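You operate a simulated robot arm through the tools that you are given. There is no shell and no other tool. Be economical: measure what you need, move in short steps, check, and stop when the job is done.

You are at the controls of a simulated robot arm. One attempt, no reset.

## Task
Stack the status marker labelled "hold" from the packing table top on top of the status marker labelled "pass".

Only the result counts: the job must be done as asked and must still hold three seconds after the hand-in. Knocking over, shifting, dropping, spilling or breaking anything else fails it.

## Robot
A 6-joint arm with a two-finger parallel gripper, fixed in place. Base frame: the origin is at the foot of the arm, x ahead of it, y to its left, z up; the work surface is at about z = 0. Lengths are in m, angles in rad, forces in N, time in s.
With the tool pointing down near the work surface it reaches from about 0.14 to 0.58 m from the base axis. Its first joint turns from -1.152 to 1.152 rad. Payload 2.1 kg.
Tool frame: the origin (TCP) lies between the finger pads and is the grasp point; the fingertips stand 0.03 m ahead of it; z points along the fingers, y is the line along which they close. The gripper opens to 0.094 m. The fingers are 0.028 m wide and 0.01 m thick; the gripper's body (0.05 by 0.096 m) begins 0.055 m behind the TCP.
Orientation is that of the tool frame in the base frame, as a unit quaternion [x, y, z, w]. With the fingers straight down and closing along the base's y, the tool's x points along the base's -x, its y along +y and its z along -z.

## Interface
- The arm moves only by the tool apply_moves. Its argument "series" is a list of rows, each a list of 3 entries, a list of its own where there are three numbers: the gripper command, from -1 (shut) to 1 (fully open), values between in proportion, then the shift along the tool's x, y, z in m, then the turn about the tool's z in rad. In form: [[fingers, [dx, dy, dz], spin], ...]. A call has 1 to 12 rows; each row is the pose to reach, as a shift and turn from the pose commanded when the call began, along the tool's axes at that moment. Each row takes 0.2 s and may step no farther than 0.05 m and 0.15 rad from the row before; otherwise, or with a gripper value out of range, the whole call is refused. Where a pose cannot be reached the arm comes as near as it can. A force on the tool above 40 N (or 10 N above the force at the start of the call, whichever is more), or a blocked arm, ends the call early, and 0.2 s more pass. Each finger travels about 0.072 m/s and halts on what it meets, pressing with about 32 N; the grip force reading is that of the motor and also rises with nothing between the fingers. The clock runs only during rows and for 0.2 s after the last one: add rows that repeat a pose to give the fingers time. It gives the time, the measured TCP pose, the force on the tool (base axes), the opening and the grip force at its end, in the units of the frame above (readings bear some noise), and new pictures: "show" is both (left out), scene, wrist or none.
- Cameras (640 x 400 px; columns grow to the right, rows downward): "scene" is fixed at [0.0429, -0.362, 0.48]; the picture's right is [0.88, -0.48, 0.00], its down [-0.29, -0.52, -0.80] and it looks along [0.39, 0.70, -0.60] (base axes); focal length 356 px, centre (320, 200). "wrist" rides on the gripper at [-0.037, 0, -0.058] in the tool frame; the picture's right is [0.00, -1.00, 0.00], its down [0.97, 0.00, -0.24] and it looks along [0.24, 0.00, 0.97] (tool axes); focal length 218 px, centre (320, 200). There is no depth. A picture from a camera that has moved, and an enlarged one, comes with that camera's place and axes in the base frame and with its lens.
- zoom(camera, box): a new picture of the part [left, top, right, bottom] of that camera's present view, enlarged. No time passes.
- close_job(): hands the job in; it is judged then, once.

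Work in short steps. Places have to be worked out from the pictures, the camera data and where the tool is seen: move nearer, look again, correct. Check each grasp and each placing, and mend what went wrong. You have 90 turns and 150 pictures in all, those below and enlarged ones among them. Open the gripper and draw the arm clear of the work before you hand the job in, unless the task says otherwise; then end with one line.

The tools are called after "Call:" by a JSON object that holds its "api" and its "payload". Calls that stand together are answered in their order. apply_moves: Moves the arm, as the interface text tells. Its arguments: {"type":"object","properties":{"series":{"type":"array","items":{"type":"array"}},"show":{"type":"string","enum":["both","scene","wrist","none"]}},"required":["series"]} The other tools are called the same way: zoom (camera, box) takes an enlarged picture of a part of a camera's view; close_job () hands the job in.

At the start:

```text
time_s: 0.0
ee_pos: [0.2514, 0.1213, 0.2356]
orientation: [0.0, 1.0, 0.0, 0.0]
wrist_force: [0.5, 0.3, -0.3]
width: 0.0939
grip_force: 0.0
```

scene: 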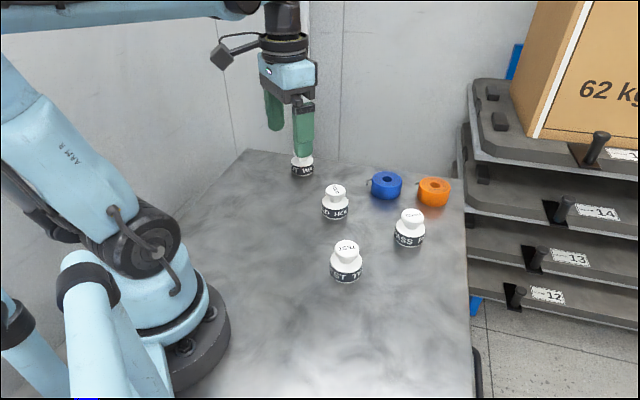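
wrist: 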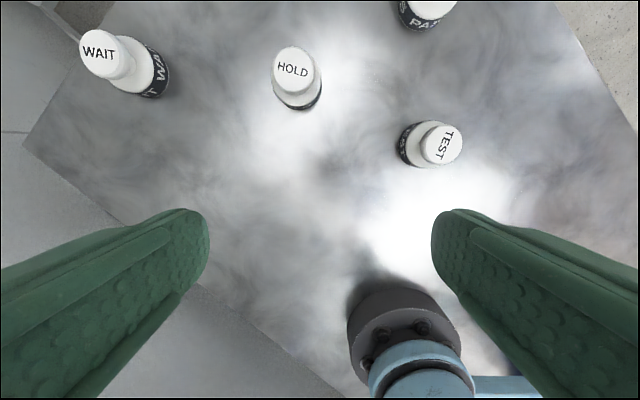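

The wrist view puts "hold" near (0.365, 0.15) and the scene view puts "pass" near (0.454, 0.018). I zoom in to get their shape and size.

Call:
{"api": "zoom", "payload": {"camera": "scene", "box": [290, 150, 450, 290]}}

Call:
{"api": "zoom", "payload": {"camera": "wrist", "box": [240, 0, 480, 180]}}

```text
2.86 times, centred on (370, 220) of scene
camera zoom: at [0.0429, -0.362, 0.48], right [0.88, -0.48, 0.0], down [-0.29, -0.52, -0.8], along [0.39, 0.7, -0.6], focal length 1018 px, centre (177, 143)
```

zoom: 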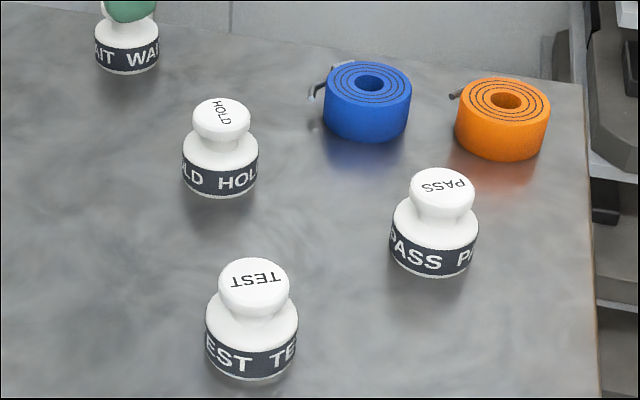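

```text
2.22 times, centred on (360, 90) of wrist
camera zoom: at [0.291, 0.1226, 0.2947], right [0.0, -1.0, 0.0], down [-0.97, 0.0, 0.24], along [-0.24, 0.0, -0.97], focal length 485 px, centre (231, 444)
```

zoom: 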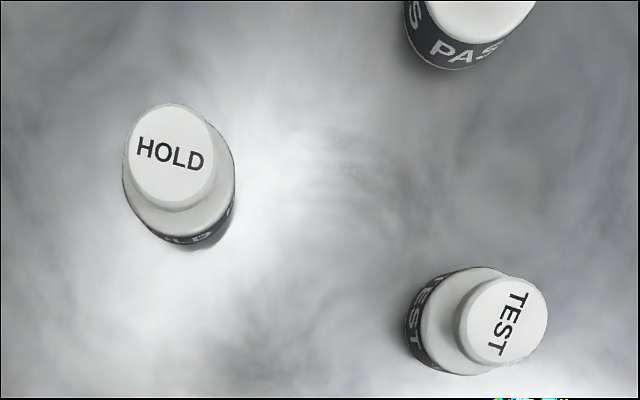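

Shape: base about 0.056 wide, knob about 0.041 wide, top at z≈0.057. "Hold" works out at about (0.363, 0.150). I move above it, staying high, and look again.

Call:
{"api": "apply_moves", "payload": {"series": [[1, [-0.037, 0.009, 0.02], 0], [1, [-0.074, 0.018, 0.04], 0], [1, [-0.112, 0.028, 0.06], 0], [1, [-0.112, 0.028, 0.085], 0], [1, [-0.112, 0.028, 0.085], 0]]}}

```text
time_s: 1.2
ee_pos: [0.3633, 0.1482, 0.1523]
orientation: [0.0, 1.0, 0.0, 0.0]
wrist_force: [0.5, -0.7, 0.8]
width: 0.0942
grip_force: 0.1
camera wrist: at [0.4023, 0.1492, 0.2116], right [0.0, -1.0, 0.0], down [-0.97, 0.0, 0.24], along [-0.24, 0.0, -0.97], focal length 218 px, centre (320, 200)
```

scene: 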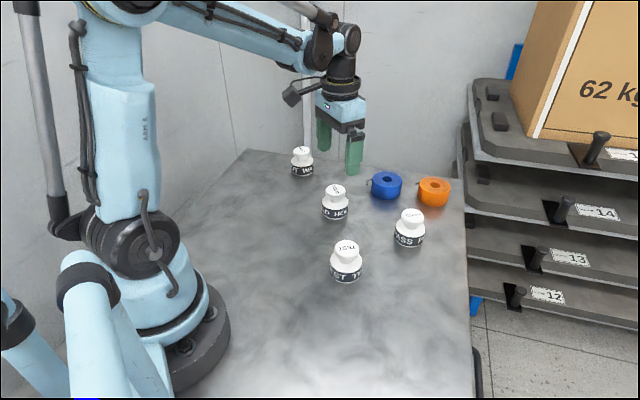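
wrist: 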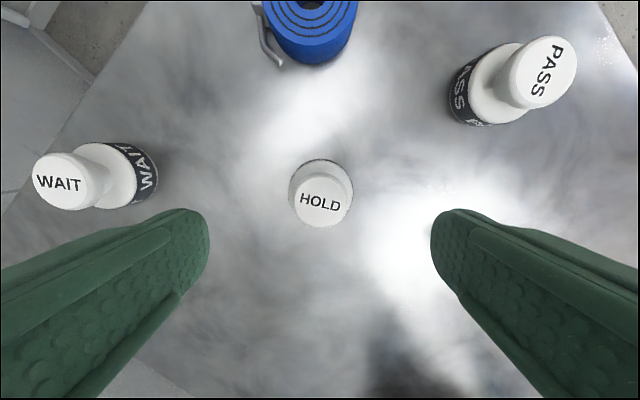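

"Hold" is right under the TCP at (0.363, 0.148), and "pass" is confirmed near (0.449, 0.0075). I descend to z≈0.036 with the fingers open.

Call:
{"api": "apply_moves", "payload": {"series": [[1, [0, 0, 0.03], 0], [1, [0, 0, 0.06], 0], [1, [0, 0, 0.09], 0], [1, [0, 0, 0.105], 0], [1, [0, 0, 0.115], 0], [1, [0, 0, 0.115], 0]]}}

```text
time_s: 2.6
ee_pos: [0.3648, 0.1499, 0.0362]
orientation: [0.0, 1.0, 0.0, 0.0]
wrist_force: [-0.4, -0.5, -1.4]
width: 0.0941
grip_force: 0.1
camera wrist: at [0.4031, 0.1502, 0.0953], right [0.0, -1.0, 0.0], down [-0.97, 0.0, 0.24], along [-0.24, 0.0, -0.97], focal length 218 px, centre (320, 200)
```

scene: 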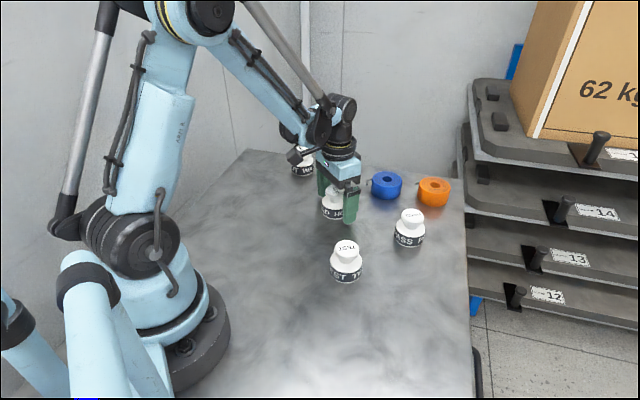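
wrist: 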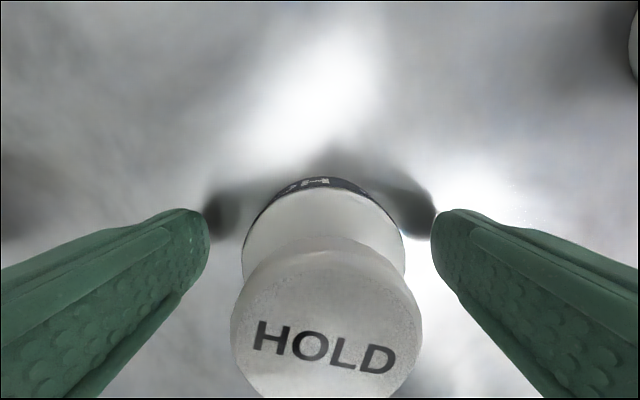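

The marker is centred between the fingers to within a couple of mm. I close on its base.

Call:
{"api": "apply_moves", "payload": {"series": [[-1, [0, 0, 0], 0], [-1, [0, 0, 0], 0], [-1, [0, 0, 0], 0], [-1, [0, 0, 0], 0]]}}

```text
time_s: 3.6
ee_pos: [0.3626, 0.1504, 0.036]
orientation: [0.0, 1.0, 0.0, 0.0]
wrist_force: [0.0, 0.2, 0.0]
width: 0.0545
grip_force: 31.6
camera wrist: at [0.4031, 0.1502, 0.0956], right [0.0, -1.0, 0.0], down [-0.97, 0.0, 0.24], along [-0.24, 0.0, -0.97], focal length 218 px, centre (320, 200)
```

scene: 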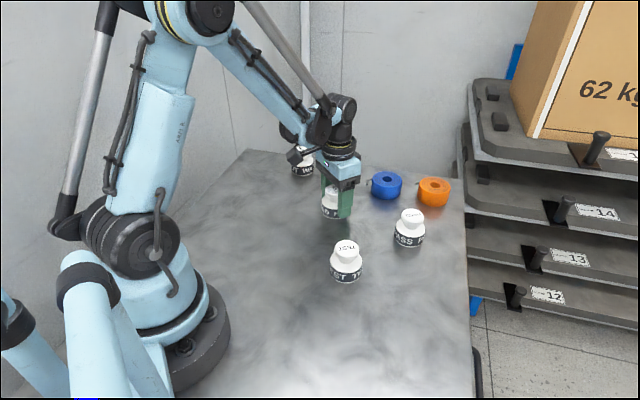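
wrist: 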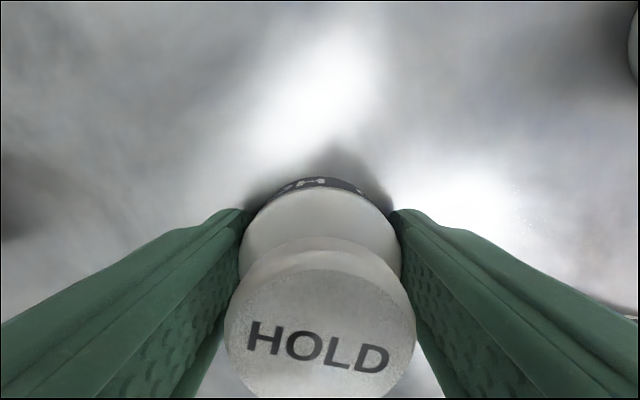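

Firm grip at width 0.0545. I lift 0.10 and carry it toward the spot above "pass".

Call:
{"api": "apply_moves", "payload": {"series": [[-1, [0, 0, -0.03], 0], [-1, [0, 0, -0.065], 0], [-1, [0, 0, -0.1], 0], [-1, [-0.017, -0.028, -0.1], 0], [-1, [-0.034, -0.057, -0.1], 0], [-1, [-0.051, -0.085, -0.1], 0], [-1, [-0.068, -0.114, -0.1], 0], [-1, [-0.0855, -0.142, -0.1], 0], [-1, [-0.0855, -0.142, -0.1], 0], [-1, [-0.0855, -0.142, -0.1], 0]]}}

Call:
{"api": "zoom", "payload": {"camera": "scene", "box": [350, 130, 470, 260]}}

```text
time_s: 5.8
ee_pos: [0.4511, 0.006, 0.1359]
orientation: [0.0, 1.0, 0.0, -0.001]
wrist_force: [0.5, 0.2, -0.2]
width: 0.0
grip_force: 31.5
camera wrist: at [0.489, 0.0063, 0.195], right [0.0, -1.0, 0.0], down [-0.97, 0.0, 0.24], along [-0.24, 0.0, -0.97], focal length 218 px, centre (320, 200)
```

scene: 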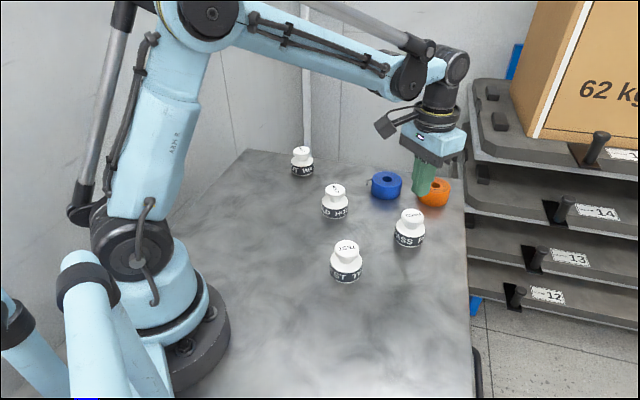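
wrist: 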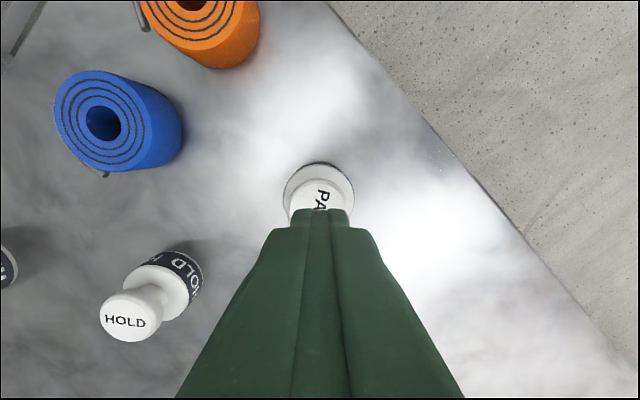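

```text
3.08 times, centred on (410, 195) of scene
camera zoom: at [0.0429, -0.362, 0.48], right [0.88, -0.48, 0.0], down [-0.29, -0.52, -0.8], along [0.39, 0.7, -0.6], focal length 1097 px, centre (43, 215)
```

zoom: 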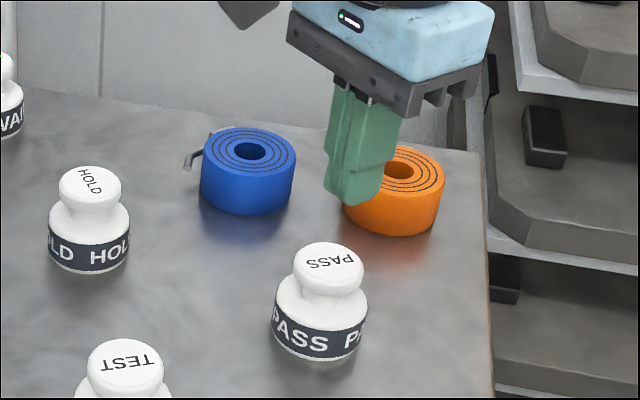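

The grip slipped during the lift: the fingers are empty, and "hold" is still standing about where it was. I raise nothing yet and zoom in on its profile to pick a better grip.

Call:
{"api": "zoom", "payload": {"camera": "scene", "box": [310, 175, 360, 225]}}

Call:
{"api": "zoom", "payload": {"camera": "wrist", "box": [80, 230, 230, 350]}}

```text
8.00 times, centred on (335, 200) of scene
camera zoom: at [0.0429, -0.362, 0.48], right [0.88, -0.48, 0.0], down [-0.29, -0.52, -0.8], along [0.39, 0.7, -0.6], focal length 2852 px, centre (200, 200)
```

zoom: 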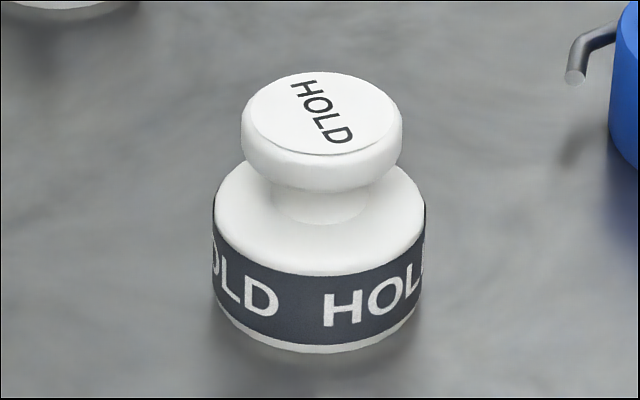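

```text
3.33 times, centred on (155, 290) of wrist
camera zoom: at [0.489, 0.0063, 0.195], right [0.0, -1.0, 0.0], down [-0.97, 0.0, 0.24], along [-0.24, 0.0, -0.97], focal length 728 px, centre (870, -100)
```

zoom: 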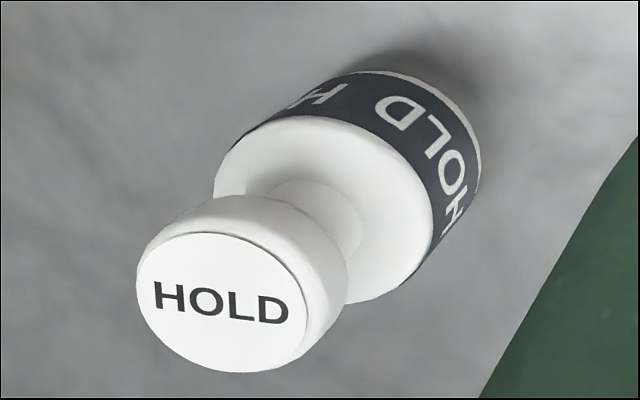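

The base sides (a slick band) didn't hold. The knob spans roughly z 0.041–0.057 over a narrow neck, so I'll grip the knob with the tips just above the base shoulder. I return above "hold" with the fingers open.

Call:
{"api": "apply_moves", "payload": {"series": [[1, [0.017, 0.028, 0], 0], [1, [0.034, 0.057, 0], 0], [1, [0.051, 0.085, 0], 0], [1, [0.068, 0.114, 0], 0], [1, [0.0855, 0.142, 0], 0], [1, [0.0855, 0.142, 0], 0], [1, [0.0855, 0.142, 0], 0]], "show": "wrist"}}

Call:
{"api": "zoom", "payload": {"camera": "wrist", "box": [220, 150, 420, 275]}}

```text
time_s: 7.4
ee_pos: [0.3651, 0.152, 0.1343]
orientation: [0.0, 1.0, 0.0, 0.001]
wrist_force: [-0.6, 0.2, 0.7]
width: 0.0939
grip_force: 0.1
camera wrist: at [0.4036, 0.1515, 0.1941], right [0.0, -1.0, 0.0], down [-0.97, 0.0, 0.24], along [-0.24, 0.0, -0.97], focal length 218 px, centre (320, 200)
```

wrist: 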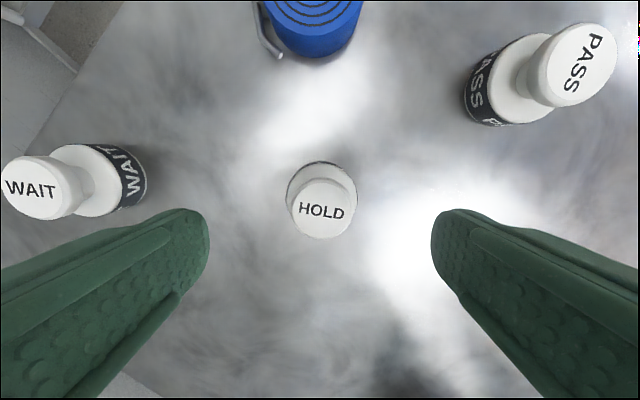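

```text
3.20 times, centred on (320, 212) of wrist
camera zoom: at [0.4036, 0.1515, 0.1941], right [0.0, -1.0, 0.0], down [-0.97, 0.0, 0.24], along [-0.24, 0.0, -0.97], focal length 698 px, centre (320, 160)
```

zoom: 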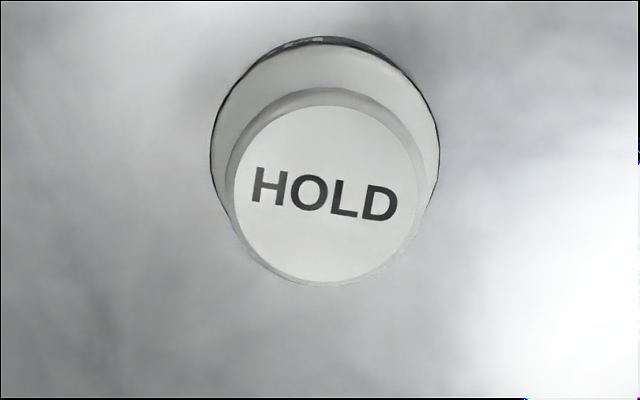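

The knob centre is 2–3 mm behind the TCP in x. I correct that, descend to TCP z≈0.067 and close on the knob.

Call:
{"api": "apply_moves", "payload": {"series": [[1, [0.0025, -0.001, 0.03], 0], [1, [0.0025, -0.001, 0.055], 0], [1, [0.0025, -0.001, 0.068], 0], [1, [0.0025, -0.001, 0.068], 0], [-1, [0.0025, -0.001, 0.068], 0], [-1, [0.0025, -0.001, 0.068], 0], [-1, [0.0025, -0.001, 0.068], 0], [-1, [0.0025, -0.001, 0.068], 0], [-1, [0.0025, -0.001, 0.068], 0]]}}

Call:
{"api": "zoom", "payload": {"camera": "scene", "box": [290, 150, 390, 230]}}

```text
time_s: 9.4
ee_pos: [0.3617, 0.1495, 0.0687]
orientation: [0.0, 1.0, 0.001, 0.0]
wrist_force: [-0.6, 0.7, 0.7]
width: 0.04
grip_force: 32.0
camera wrist: at [0.4009, 0.1501, 0.1267], right [0.0, -1.0, 0.0], down [-0.97, 0.0, 0.24], along [-0.24, 0.0, -0.97], focal length 218 px, centre (320, 200)
```

scene: 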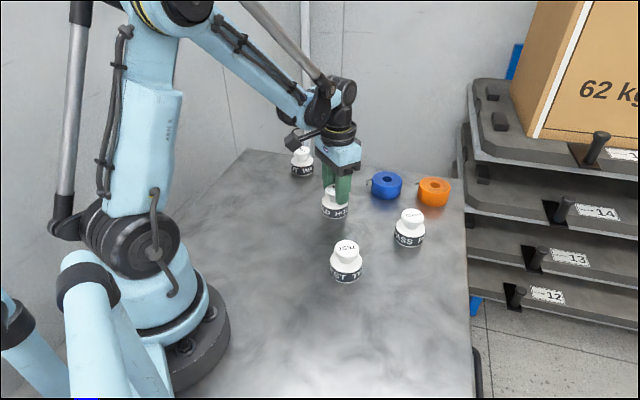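
wrist: 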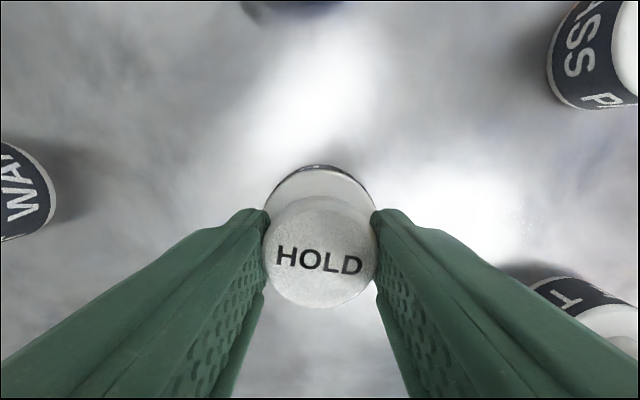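

```text
5.00 times, centred on (340, 190) of scene
camera zoom: at [0.0429, -0.362, 0.48], right [0.88, -0.48, 0.0], down [-0.29, -0.52, -0.8], along [0.39, 0.7, -0.6], focal length 1782 px, centre (220, 250)
```

zoom: 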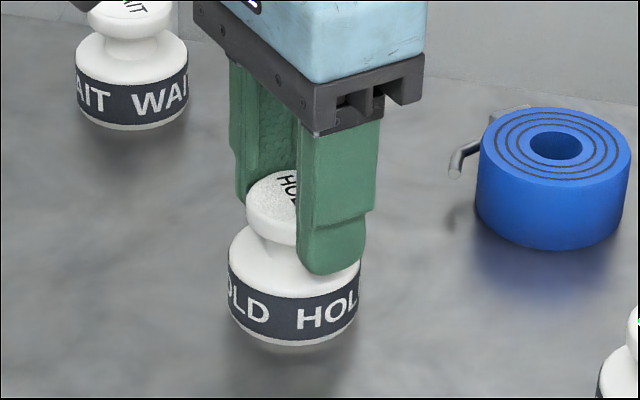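

The fingers hold the knob at width 0.040. I do a short slow lift to check the grip.

Call:
{"api": "apply_moves", "payload": {"series": [[-1, [0, 0, -0.005], 0], [-1, [0, 0, -0.01], 0], [-1, [0, 0, -0.02], 0], [-1, [0, 0, -0.03], 0], [-1, [0, 0, -0.03], 0]]}}

```text
time_s: 10.6
ee_pos: [0.363, 0.1493, 0.098]
orientation: [0.0, 1.0, 0.0, 0.0]
wrist_force: [-0.7, 0.5, -1.2]
width: 0.0399
grip_force: 32.3
camera wrist: at [0.4023, 0.1495, 0.1568], right [0.0, -1.0, 0.0], down [-0.97, 0.0, 0.24], along [-0.24, 0.0, -0.97], focal length 218 px, centre (320, 200)
```

scene: 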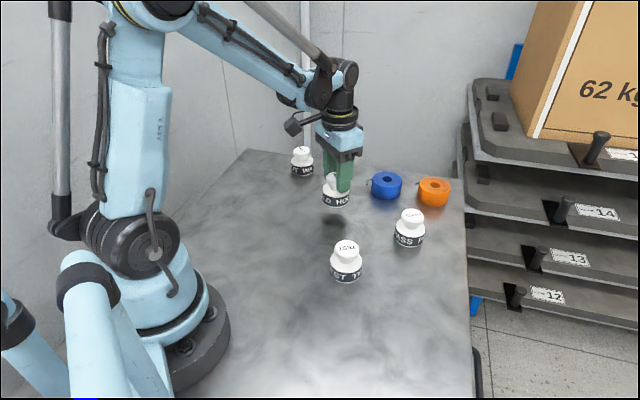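
wrist: 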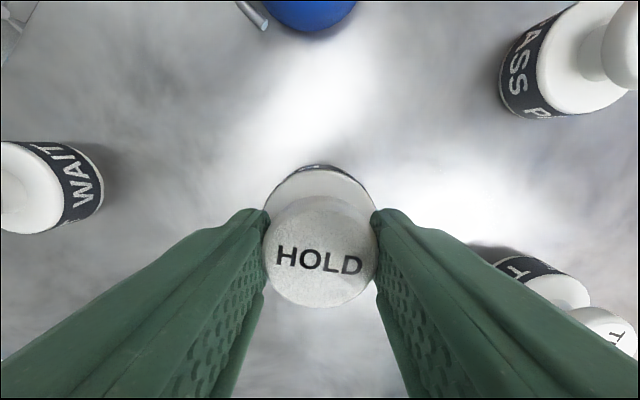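

The grip holds and "hold" is lifted 30 mm. Relative to "hold", "pass" is offset by about (+0.086, −0.1405). I lift further and carry it there slowly.

Call:
{"api": "apply_moves", "payload": {"series": [[-1, [0, 0, -0.02], 0], [-1, [0, 0, -0.04], 0], [-1, [0, 0, -0.06], 0], [-1, [-0.012, -0.02, -0.06], 0], [-1, [-0.027, -0.044, -0.06], 0], [-1, [-0.042, -0.068, -0.06], 0], [-1, [-0.057, -0.092, -0.06], 0], [-1, [-0.072, -0.116, -0.06], 0], [-1, [-0.081, -0.132, -0.06], 0], [-1, [-0.086, -0.1405, -0.06], 0], [-1, [-0.086, -0.1405, -0.06], 0], [-1, [-0.086, -0.1405, -0.06], 0]]}}

Call:
{"api": "zoom", "payload": {"camera": "scene", "box": [350, 130, 470, 260]}}

Call:
{"api": "zoom", "payload": {"camera": "wrist", "box": [220, 130, 420, 255]}}

```text
time_s: 13.2
ee_pos: [0.4481, 0.0077, 0.1573]
orientation: [0.0, 1.0, 0.0, 0.001]
wrist_force: [0.0, 0.0, -0.9]
width: 0.04
grip_force: 32.2
camera wrist: at [0.4868, 0.0091, 0.2161], right [0.0, -1.0, 0.0], down [-0.97, 0.0, 0.24], along [-0.24, 0.0, -0.97], focal length 218 px, centre (320, 200)
```

scene: 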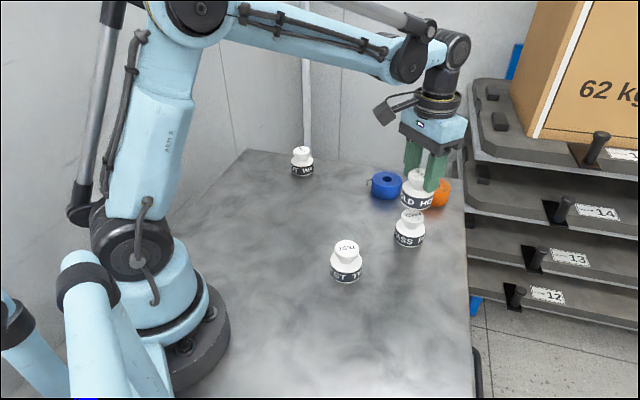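
wrist: 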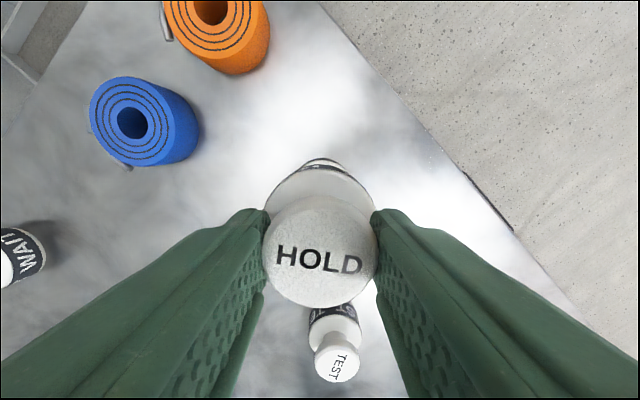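

```text
3.08 times, centred on (410, 195) of scene
camera zoom: at [0.0429, -0.362, 0.48], right [0.88, -0.48, 0.0], down [-0.29, -0.52, -0.8], along [0.39, 0.7, -0.6], focal length 1097 px, centre (43, 215)
```

zoom: 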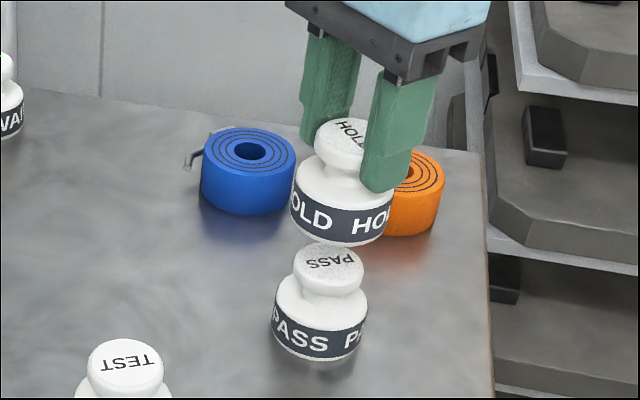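

```text
3.20 times, centred on (320, 192) of wrist
camera zoom: at [0.4868, 0.0091, 0.2161], right [0.0, -1.0, 0.0], down [-0.97, 0.0, 0.24], along [-0.24, 0.0, -0.97], focal length 698 px, centre (320, 224)
```

zoom: 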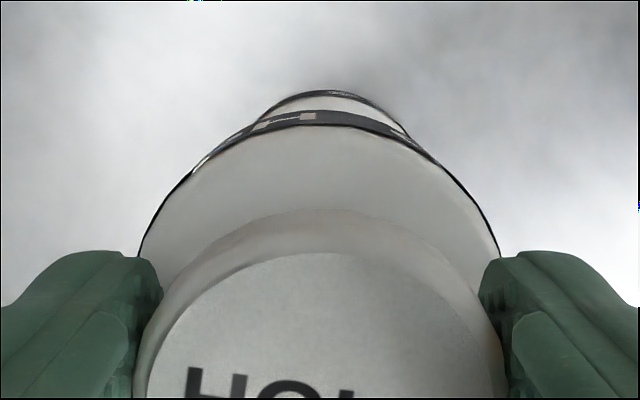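

Scene and wrist views suggest a small y offset. I zoom in tighter to quantify it before lowering.

Call:
{"api": "zoom", "payload": {"camera": "wrist", "box": [280, 145, 360, 195]}}

Call:
{"api": "zoom", "payload": {"camera": "scene", "box": [385, 165, 445, 255]}}

```text
8.00 times, centred on (320, 170) of wrist
camera zoom: at [0.4868, 0.0091, 0.2161], right [0.0, -1.0, 0.0], down [-0.97, 0.0, 0.24], along [-0.24, 0.0, -0.97], focal length 1746 px, centre (320, 440)
```

zoom: 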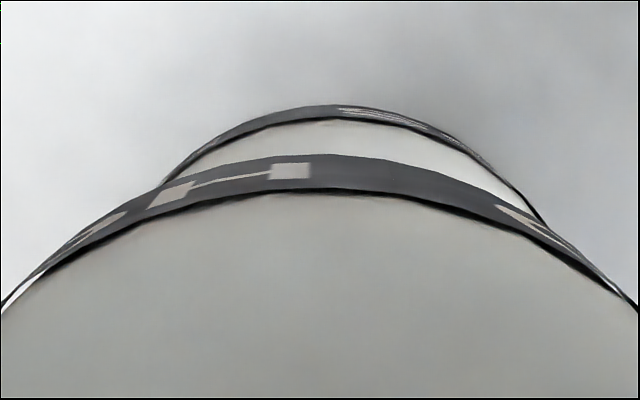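

```text
4.44 times, centred on (415, 210) of scene
camera zoom: at [0.0429, -0.362, 0.48], right [0.88, -0.48, 0.0], down [-0.29, -0.52, -0.8], along [0.39, 0.7, -0.6], focal length 1584 px, centre (-102, 156)
```

zoom: 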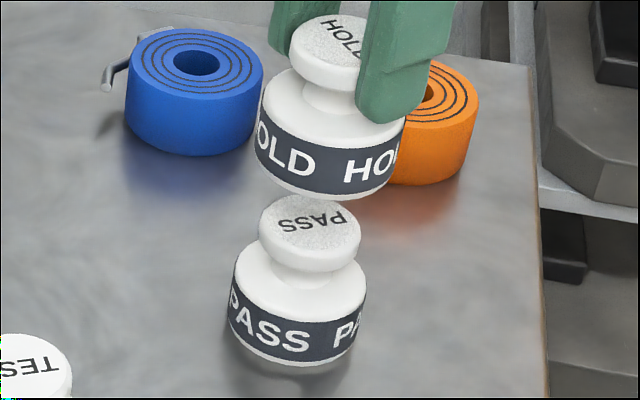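

"Pass" sits about 1.5 mm toward −y of the TCP; x agrees within a mm. I apply that correction and lower to just above contact.

Call:
{"api": "apply_moves", "payload": {"series": [[-1, [0.0005, -0.0015, 0], 0], [-1, [0.0005, -0.0015, 0.01], 0], [-1, [0.0005, -0.0015, 0.02], 0], [-1, [0.0005, -0.0015, 0.026], 0], [-1, [0.0005, -0.0015, 0.026], 0]], "show": "none"}}

Call:
{"api": "zoom", "payload": {"camera": "scene", "box": [375, 165, 445, 255]}}

Call:
{"api": "zoom", "payload": {"camera": "wrist", "box": [280, 145, 360, 195]}}

```text
time_s: 14.4
ee_pos: [0.4446, 0.0072, 0.1324]
orientation: [0.0, 1.0, -0.001, 0.0]
wrist_force: [-0.2, -0.8, -1.5]
width: 0.0396
grip_force: 32.3
```

```text
4.44 times, centred on (410, 210) of scene
camera zoom: at [0.0429, -0.362, 0.48], right [0.88, -0.48, 0.0], down [-0.29, -0.52, -0.8], along [0.39, 0.7, -0.6], focal length 1584 px, centre (-80, 156)
```

zoom: 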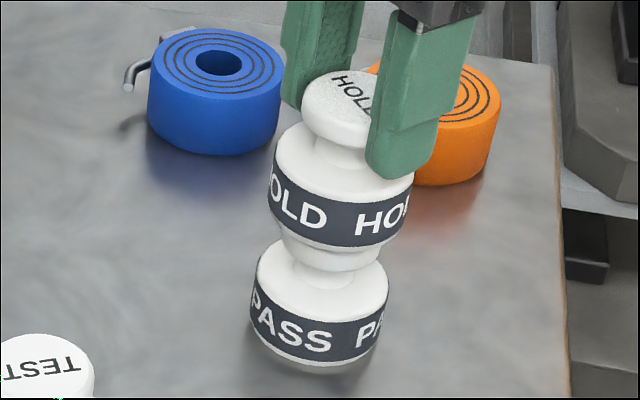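

```text
8.00 times, centred on (320, 170) of wrist
camera zoom: at [0.4853, 0.0078, 0.1906], right [0.0, -1.0, 0.0], down [-0.97, 0.0, 0.24], along [-0.24, 0.0, -0.97], focal length 1746 px, centre (320, 440)
```

zoom: 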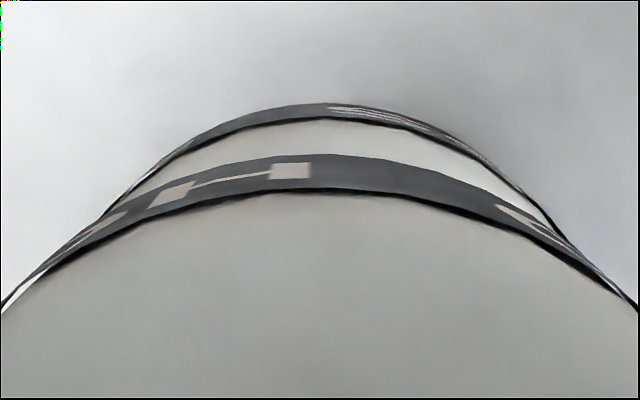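

Alignment is within about 1 mm, with roughly 6 mm of gap left. I lower in 1–2 mm steps toward contact.

Call:
{"api": "apply_moves", "payload": {"series": [[-1, [0, -0.0005, 0.002], 0], [-1, [0, -0.0005, 0.004], 0], [-1, [0, -0.0005, 0.005], 0], [-1, [0, -0.0005, 0.006], 0], [-1, [0, -0.0005, 0.006], 0]], "show": "none"}}

Call:
{"api": "zoom", "payload": {"camera": "scene", "box": [375, 165, 445, 255]}}

```text
time_s: 15.6
ee_pos: [0.4469, 0.0079, 0.1252]
orientation: [0.0, 1.0, 0.0, 0.0]
wrist_force: [0.2, -0.1, 11.9]
width: 0.04
grip_force: 32.0
```

```text
4.44 times, centred on (410, 210) of scene
camera zoom: at [0.0428, -0.362, 0.48], right [0.88, -0.48, 0.0], down [-0.29, -0.52, -0.8], along [0.39, 0.7, -0.6], focal length 1584 px, centre (-80, 156)
```

zoom: 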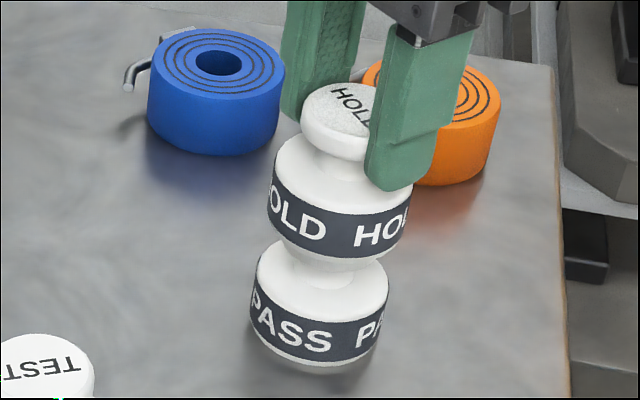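

Contact: 12 N upward on the tool, so "hold" is seated on "pass". I open the fingers while holding position.

Call:
{"api": "apply_moves", "payload": {"series": [[-0.05, [0, 0, -0.0005], 0], [0.1, [0, 0, -0.0005], 0], [0.4, [0, 0, -0.0005], 0], [0.8, [0, 0, -0.0005], 0], [0.8, [0, 0, -0.0005], 0]]}}

Call:
{"api": "zoom", "payload": {"camera": "scene", "box": [375, 165, 445, 255]}}

```text
time_s: 16.8
ee_pos: [0.4477, 0.0063, 0.1259]
orientation: [0.001, 1.0, 0.0, 0.0]
wrist_force: [-0.4, 0.0, 0.1]
width: 0.0848
grip_force: 0.2
camera wrist: at [0.4862, 0.0072, 0.1848], right [0.0, -1.0, 0.0], down [-0.97, 0.0, 0.24], along [-0.24, 0.0, -0.97], focal length 218 px, centre (320, 200)
```

scene: 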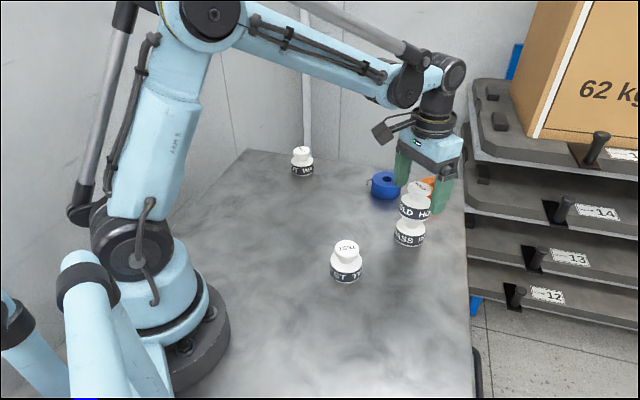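
wrist: 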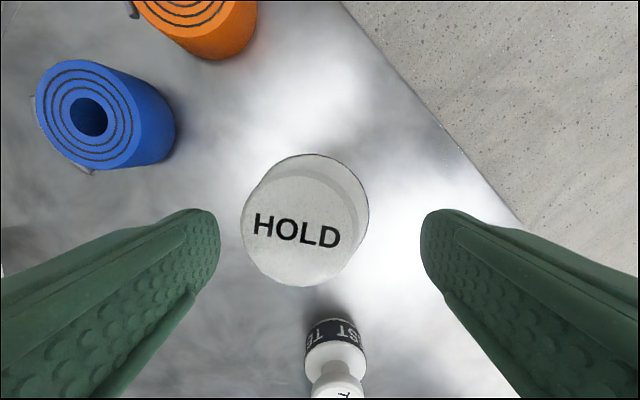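

```text
4.44 times, centred on (410, 210) of scene
camera zoom: at [0.0429, -0.362, 0.48], right [0.88, -0.48, 0.0], down [-0.29, -0.52, -0.8], along [0.39, 0.7, -0.6], focal length 1584 px, centre (-80, 156)
```

zoom: 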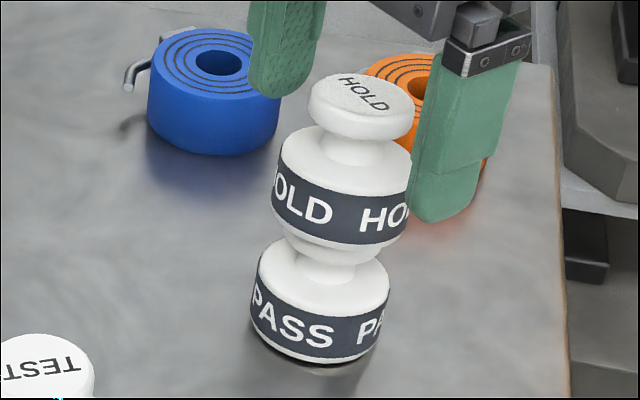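

The stack may be leaning. Before any time passes, I inspect it more closely.

Call:
{"api": "zoom", "payload": {"camera": "scene", "box": [395, 210, 435, 255]}}

Call:
{"api": "zoom", "payload": {"camera": "wrist", "box": [220, 130, 420, 300]}}

```text
8.89 times, centred on (415, 232) of scene
camera zoom: at [0.0429, -0.362, 0.48], right [0.88, -0.48, 0.0], down [-0.29, -0.52, -0.8], along [0.39, 0.7, -0.6], focal length 3169 px, centre (-524, -89)
```

zoom: 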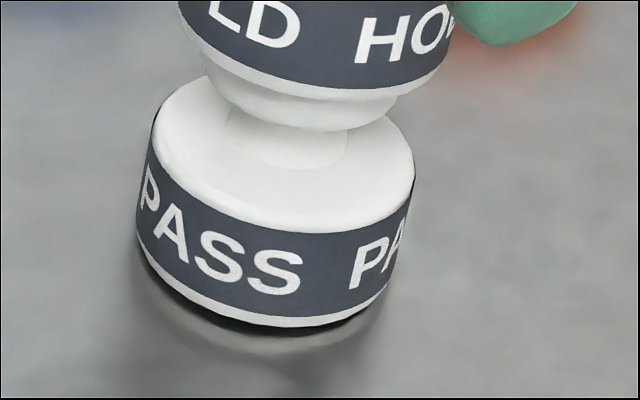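

```text
2.35 times, centred on (320, 215) of wrist
camera zoom: at [0.4862, 0.0072, 0.1848], right [0.0, -1.0, 0.0], down [-0.97, 0.0, 0.24], along [-0.24, 0.0, -0.97], focal length 514 px, centre (320, 165)
```

zoom: 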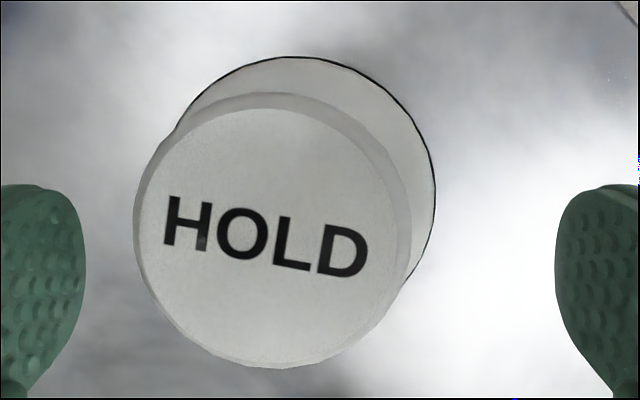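

The stack is tilted about 5° toward +y, well inside its tipping limit, so it was probably nudged by the release and is rocking. The open fingers flank it as guards, so I hold still briefly and look.

Call:
{"api": "apply_moves", "payload": {"series": [[0.8, [0, 0, 0], 0]]}}

Call:
{"api": "zoom", "payload": {"camera": "scene", "box": [375, 165, 445, 255]}}

```text
time_s: 17.2
ee_pos: [0.4459, 0.0065, 0.1255]
orientation: [0.001, 1.0, -0.001, -0.001]
wrist_force: [-0.8, 0.1, 0.0]
width: 0.0847
grip_force: 0.0
camera wrist: at [0.4862, 0.0072, 0.1848], right [0.0, -1.0, 0.0], down [-0.97, 0.0, 0.24], along [-0.24, 0.0, -0.97], focal length 218 px, centre (320, 200)
```

scene: 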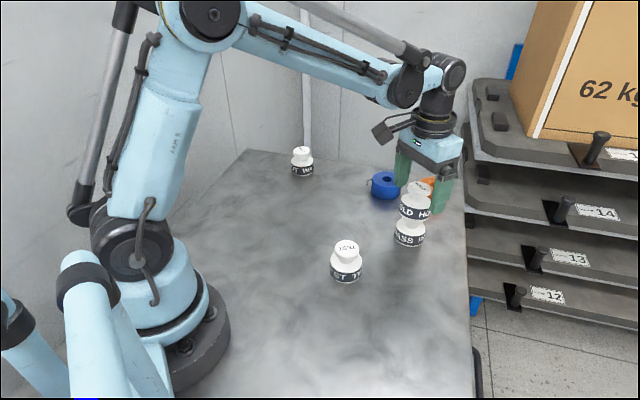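
wrist: 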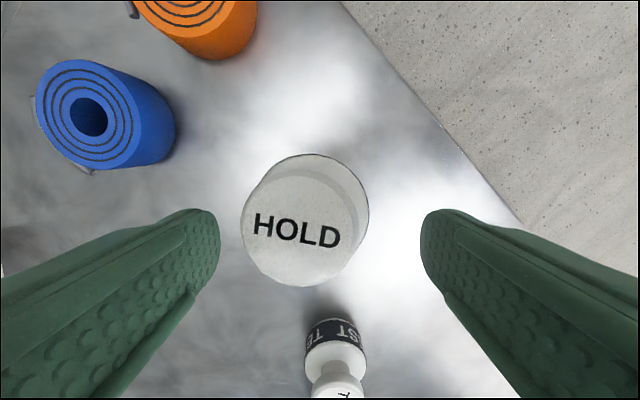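

```text
4.44 times, centred on (410, 210) of scene
camera zoom: at [0.0429, -0.362, 0.48], right [0.88, -0.48, 0.0], down [-0.29, -0.52, -0.8], along [0.39, 0.7, -0.6], focal length 1584 px, centre (-80, 156)
```

zoom: 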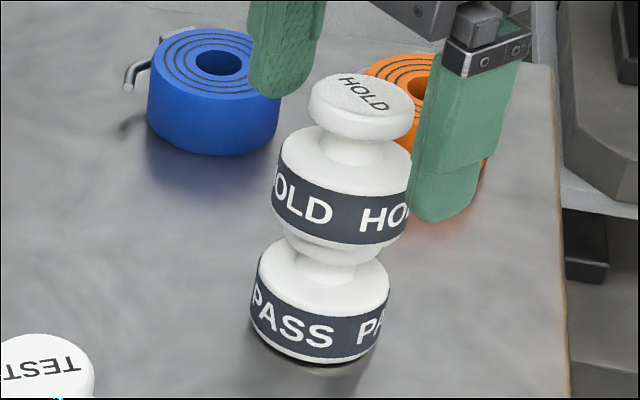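

The stack is static but leaning by about 3.5°. I inspect its foot in more detail to see why.

Call:
{"api": "zoom", "payload": {"camera": "scene", "box": [398, 232, 428, 252]}}

Call:
{"api": "zoom", "payload": {"camera": "scene", "box": [395, 175, 440, 220]}}

Call:
{"api": "zoom", "payload": {"camera": "scene", "box": [328, 232, 366, 290]}}

```text
16.00 times, centred on (413, 242) of scene
camera zoom: at [0.0429, -0.362, 0.48], right [0.88, -0.48, 0.0], down [-0.29, -0.52, -0.8], along [0.39, 0.7, -0.6], focal length 5704 px, centre (-1168, -472)
```

zoom: 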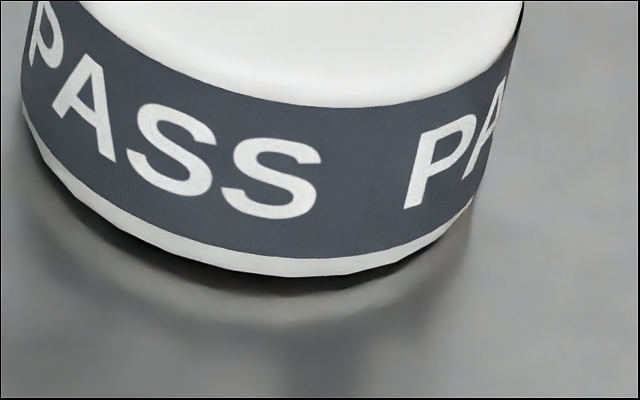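

```text
8.89 times, centred on (418, 198) of scene
camera zoom: at [0.0429, -0.362, 0.48], right [0.88, -0.48, 0.0], down [-0.29, -0.52, -0.8], along [0.39, 0.7, -0.6], focal length 3169 px, centre (-547, 222)
```

zoom: 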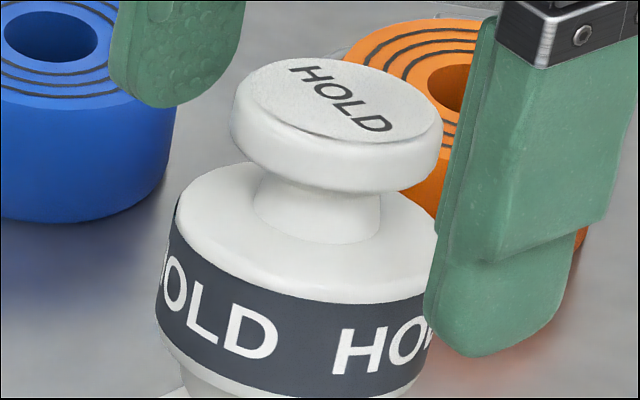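

```text
6.90 times, centred on (347, 261) of scene
camera zoom: at [0.0429, -0.362, 0.48], right [0.88, -0.48, 0.0], down [-0.29, -0.52, -0.8], along [0.39, 0.7, -0.6], focal length 2459 px, centre (134, -221)
```

zoom: 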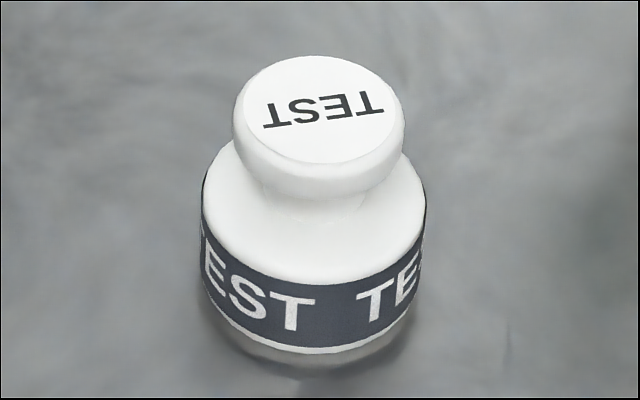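

The whole stack rotated together by about 3.5° toward +y, and "hold" has not slid on "pass". I nudge it upright by bringing the fingers in slowly to just over knob width, without clamping, then check.

Call:
{"api": "apply_moves", "payload": {"series": [[0.5, [0, 0, 0], 0], [0.3, [0, 0, 0], 0], [0.2, [0, 0, 0], 0], [0.1, [0, 0, 0], 0], [0.0, [0, 0, 0], 0], [-0.06, [0, 0, 0], 0], [-0.06, [0, 0, 0], 0]]}}

Call:
{"api": "zoom", "payload": {"camera": "scene", "box": [375, 165, 445, 255]}}

```text
time_s: 18.8
ee_pos: [0.4472, 0.0067, 0.127]
orientation: [0.001, 1.0, 0.0, 0.0]
wrist_force: [-0.1, -0.2, -0.3]
width: 0.0439
grip_force: 0.0
camera wrist: at [0.4862, 0.0072, 0.1848], right [0.0, -1.0, 0.0], down [-0.97, 0.0, 0.24], along [-0.24, 0.0, -0.97], focal length 218 px, centre (320, 200)
```

scene: 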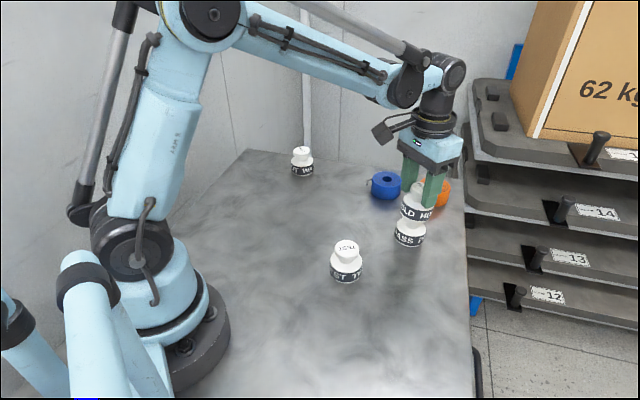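
wrist: 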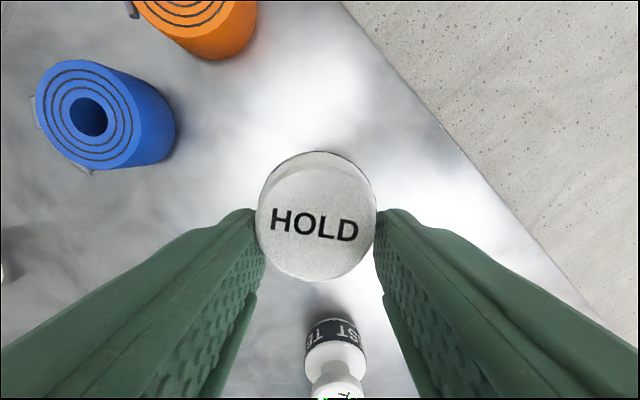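

```text
4.44 times, centred on (410, 210) of scene
camera zoom: at [0.0429, -0.362, 0.48], right [0.88, -0.48, 0.0], down [-0.29, -0.52, -0.8], along [0.39, 0.7, -0.6], focal length 1584 px, centre (-80, 156)
```

zoom: 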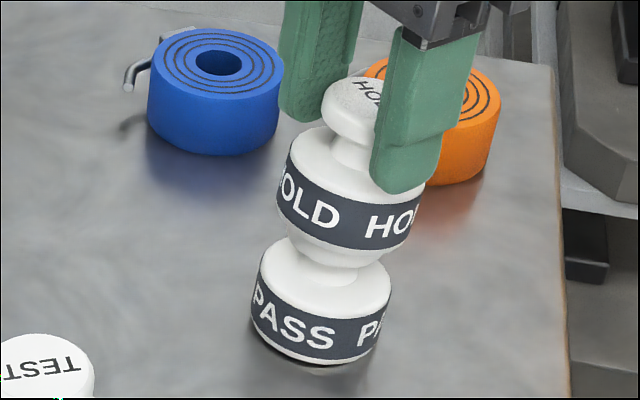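

The knob is now about 10 mm toward +x: the stack rolls on its foot, so "pass" rocks easily and the placement must be well centred and upright. I re-grip the knob, following it in x, and take "hold" off again.

Call:
{"api": "apply_moves", "payload": {"series": [[0.08, [0, 0, 0], 0], [0.08, [-0.005, 0.0005, 0], 0], [0.08, [-0.01, 0.0005, 0], 0], [0.08, [-0.01, 0.0005, 0], 0]]}}

Call:
{"api": "zoom", "payload": {"camera": "wrist", "box": [220, 130, 420, 300]}}

```text
time_s: 19.8
ee_pos: [0.458, 0.0089, 0.1262]
orientation: [0.001, 1.0, 0.0, 0.0]
wrist_force: [0.5, 0.3, -0.1]
width: 0.0511
grip_force: 0.0
camera wrist: at [0.4963, 0.009, 0.1852], right [0.0, -1.0, 0.0], down [-0.97, 0.0, 0.24], along [-0.24, 0.0, -0.97], focal length 218 px, centre (320, 200)
```

scene: 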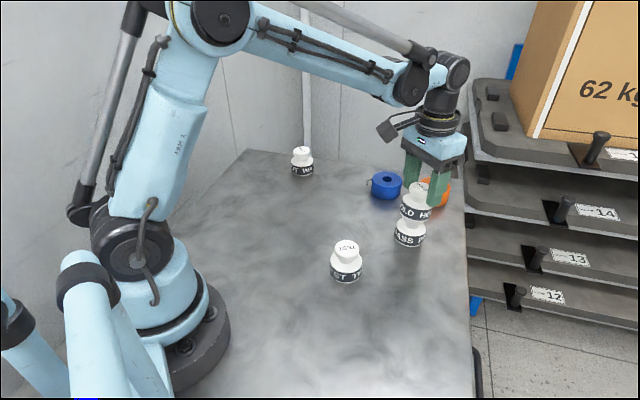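
wrist: 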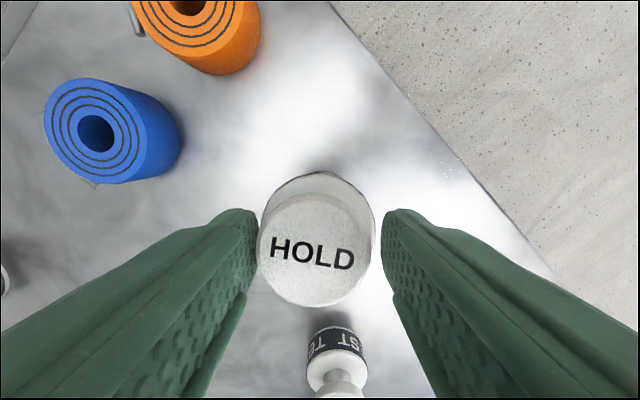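

```text
2.35 times, centred on (320, 215) of wrist
camera zoom: at [0.4963, 0.009, 0.1852], right [0.0, -1.0, 0.0], down [-0.97, 0.0, 0.24], along [-0.24, 0.0, -0.97], focal length 514 px, centre (320, 165)
```

zoom: 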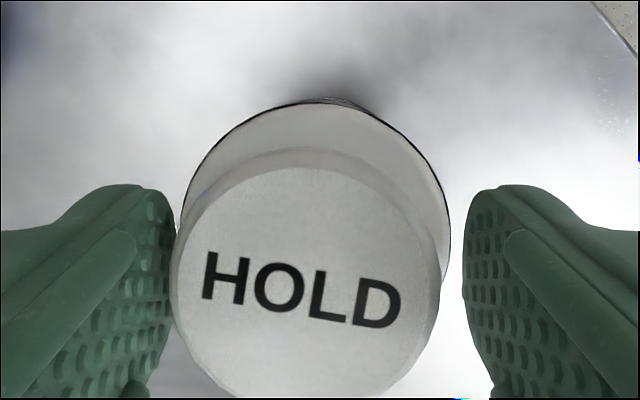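

The knob is now centred on the pads and leans lightly on the +y finger. I close and lift 25 mm slowly.

Call:
{"api": "apply_moves", "payload": {"series": [[-0.1, [0, 0, 0], 0], [-1, [0, 0, 0], 0], [-1, [0, 0, 0], 0], [-1, [0, 0, -0.004], 0], [-1, [0, 0, -0.01], 0], [-1, [0, 0, -0.02], 0], [-1, [0, 0, -0.03], 0], [-1, [0, 0, -0.04], 0], [-1, [0, 0, -0.04], 0]]}}

Call:
{"api": "zoom", "payload": {"camera": "scene", "box": [375, 155, 445, 255]}}

```text
time_s: 21.8
ee_pos: [0.4574, 0.0074, 0.1659]
orientation: [0.0, 1.0, 0.0, -0.001]
wrist_force: [0.1, -0.4, -0.9]
width: 0.0397
grip_force: 32.2
camera wrist: at [0.4968, 0.0079, 0.2254], right [0.0, -1.0, 0.0], down [-0.97, 0.0, 0.24], along [-0.24, 0.0, -0.97], focal length 218 px, centre (320, 200)
```

scene: 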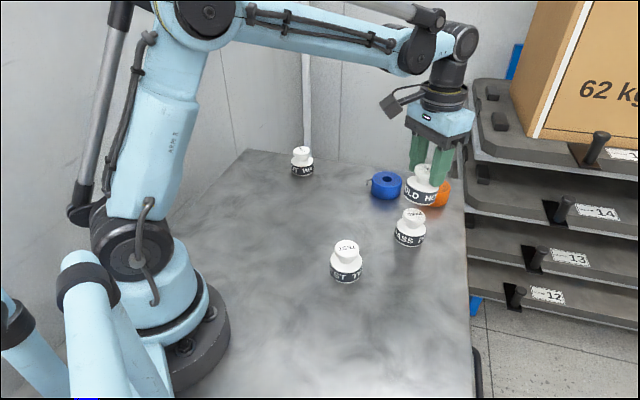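
wrist: 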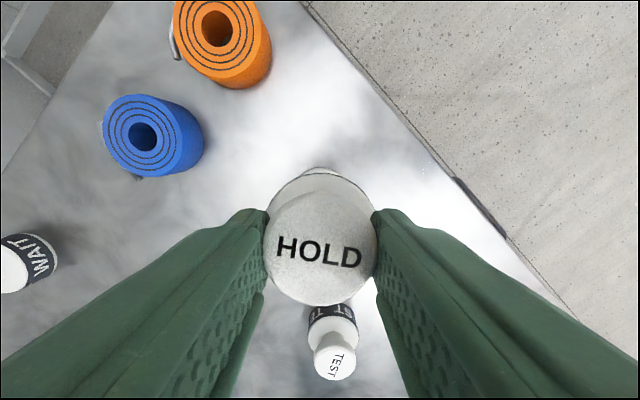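

```text
4.00 times, centred on (410, 205) of scene
camera zoom: at [0.0429, -0.362, 0.48], right [0.88, -0.48, 0.0], down [-0.29, -0.52, -0.8], along [0.39, 0.7, -0.6], focal length 1426 px, centre (-40, 180)
```

zoom: 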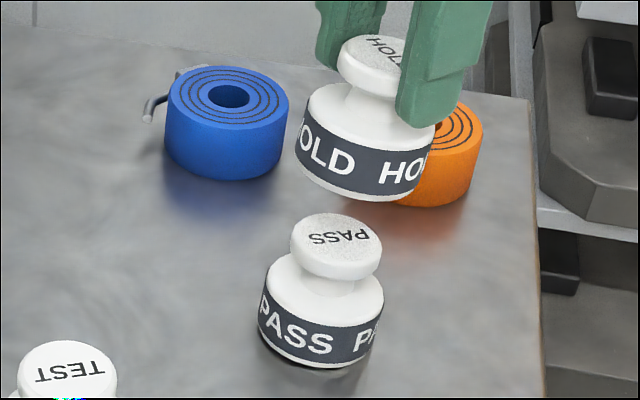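

"Hold" is lifted free, but "pass" itself still seems tilted. I zoom in on its foot.

Call:
{"api": "zoom", "payload": {"camera": "scene", "box": [390, 200, 435, 255]}}

Call:
{"api": "zoom", "payload": {"camera": "scene", "box": [398, 232, 428, 252]}}

```text
7.27 times, centred on (412, 228) of scene
camera zoom: at [0.0429, -0.362, 0.48], right [0.88, -0.48, 0.0], down [-0.29, -0.52, -0.8], along [0.39, 0.7, -0.6], focal length 2593 px, centre (-353, 0)
```

zoom: 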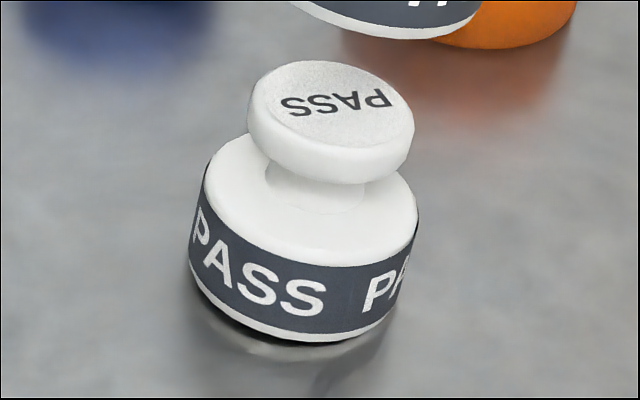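

```text
16.00 times, centred on (413, 242) of scene
camera zoom: at [0.0429, -0.362, 0.48], right [0.88, -0.48, 0.0], down [-0.29, -0.52, -0.8], along [0.39, 0.7, -0.6], focal length 5704 px, centre (-1168, -472)
```

zoom: 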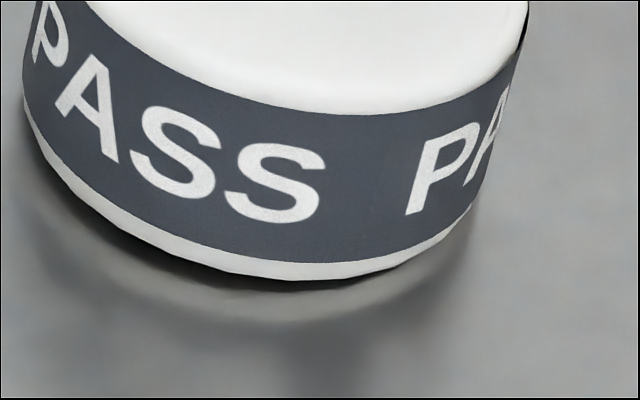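

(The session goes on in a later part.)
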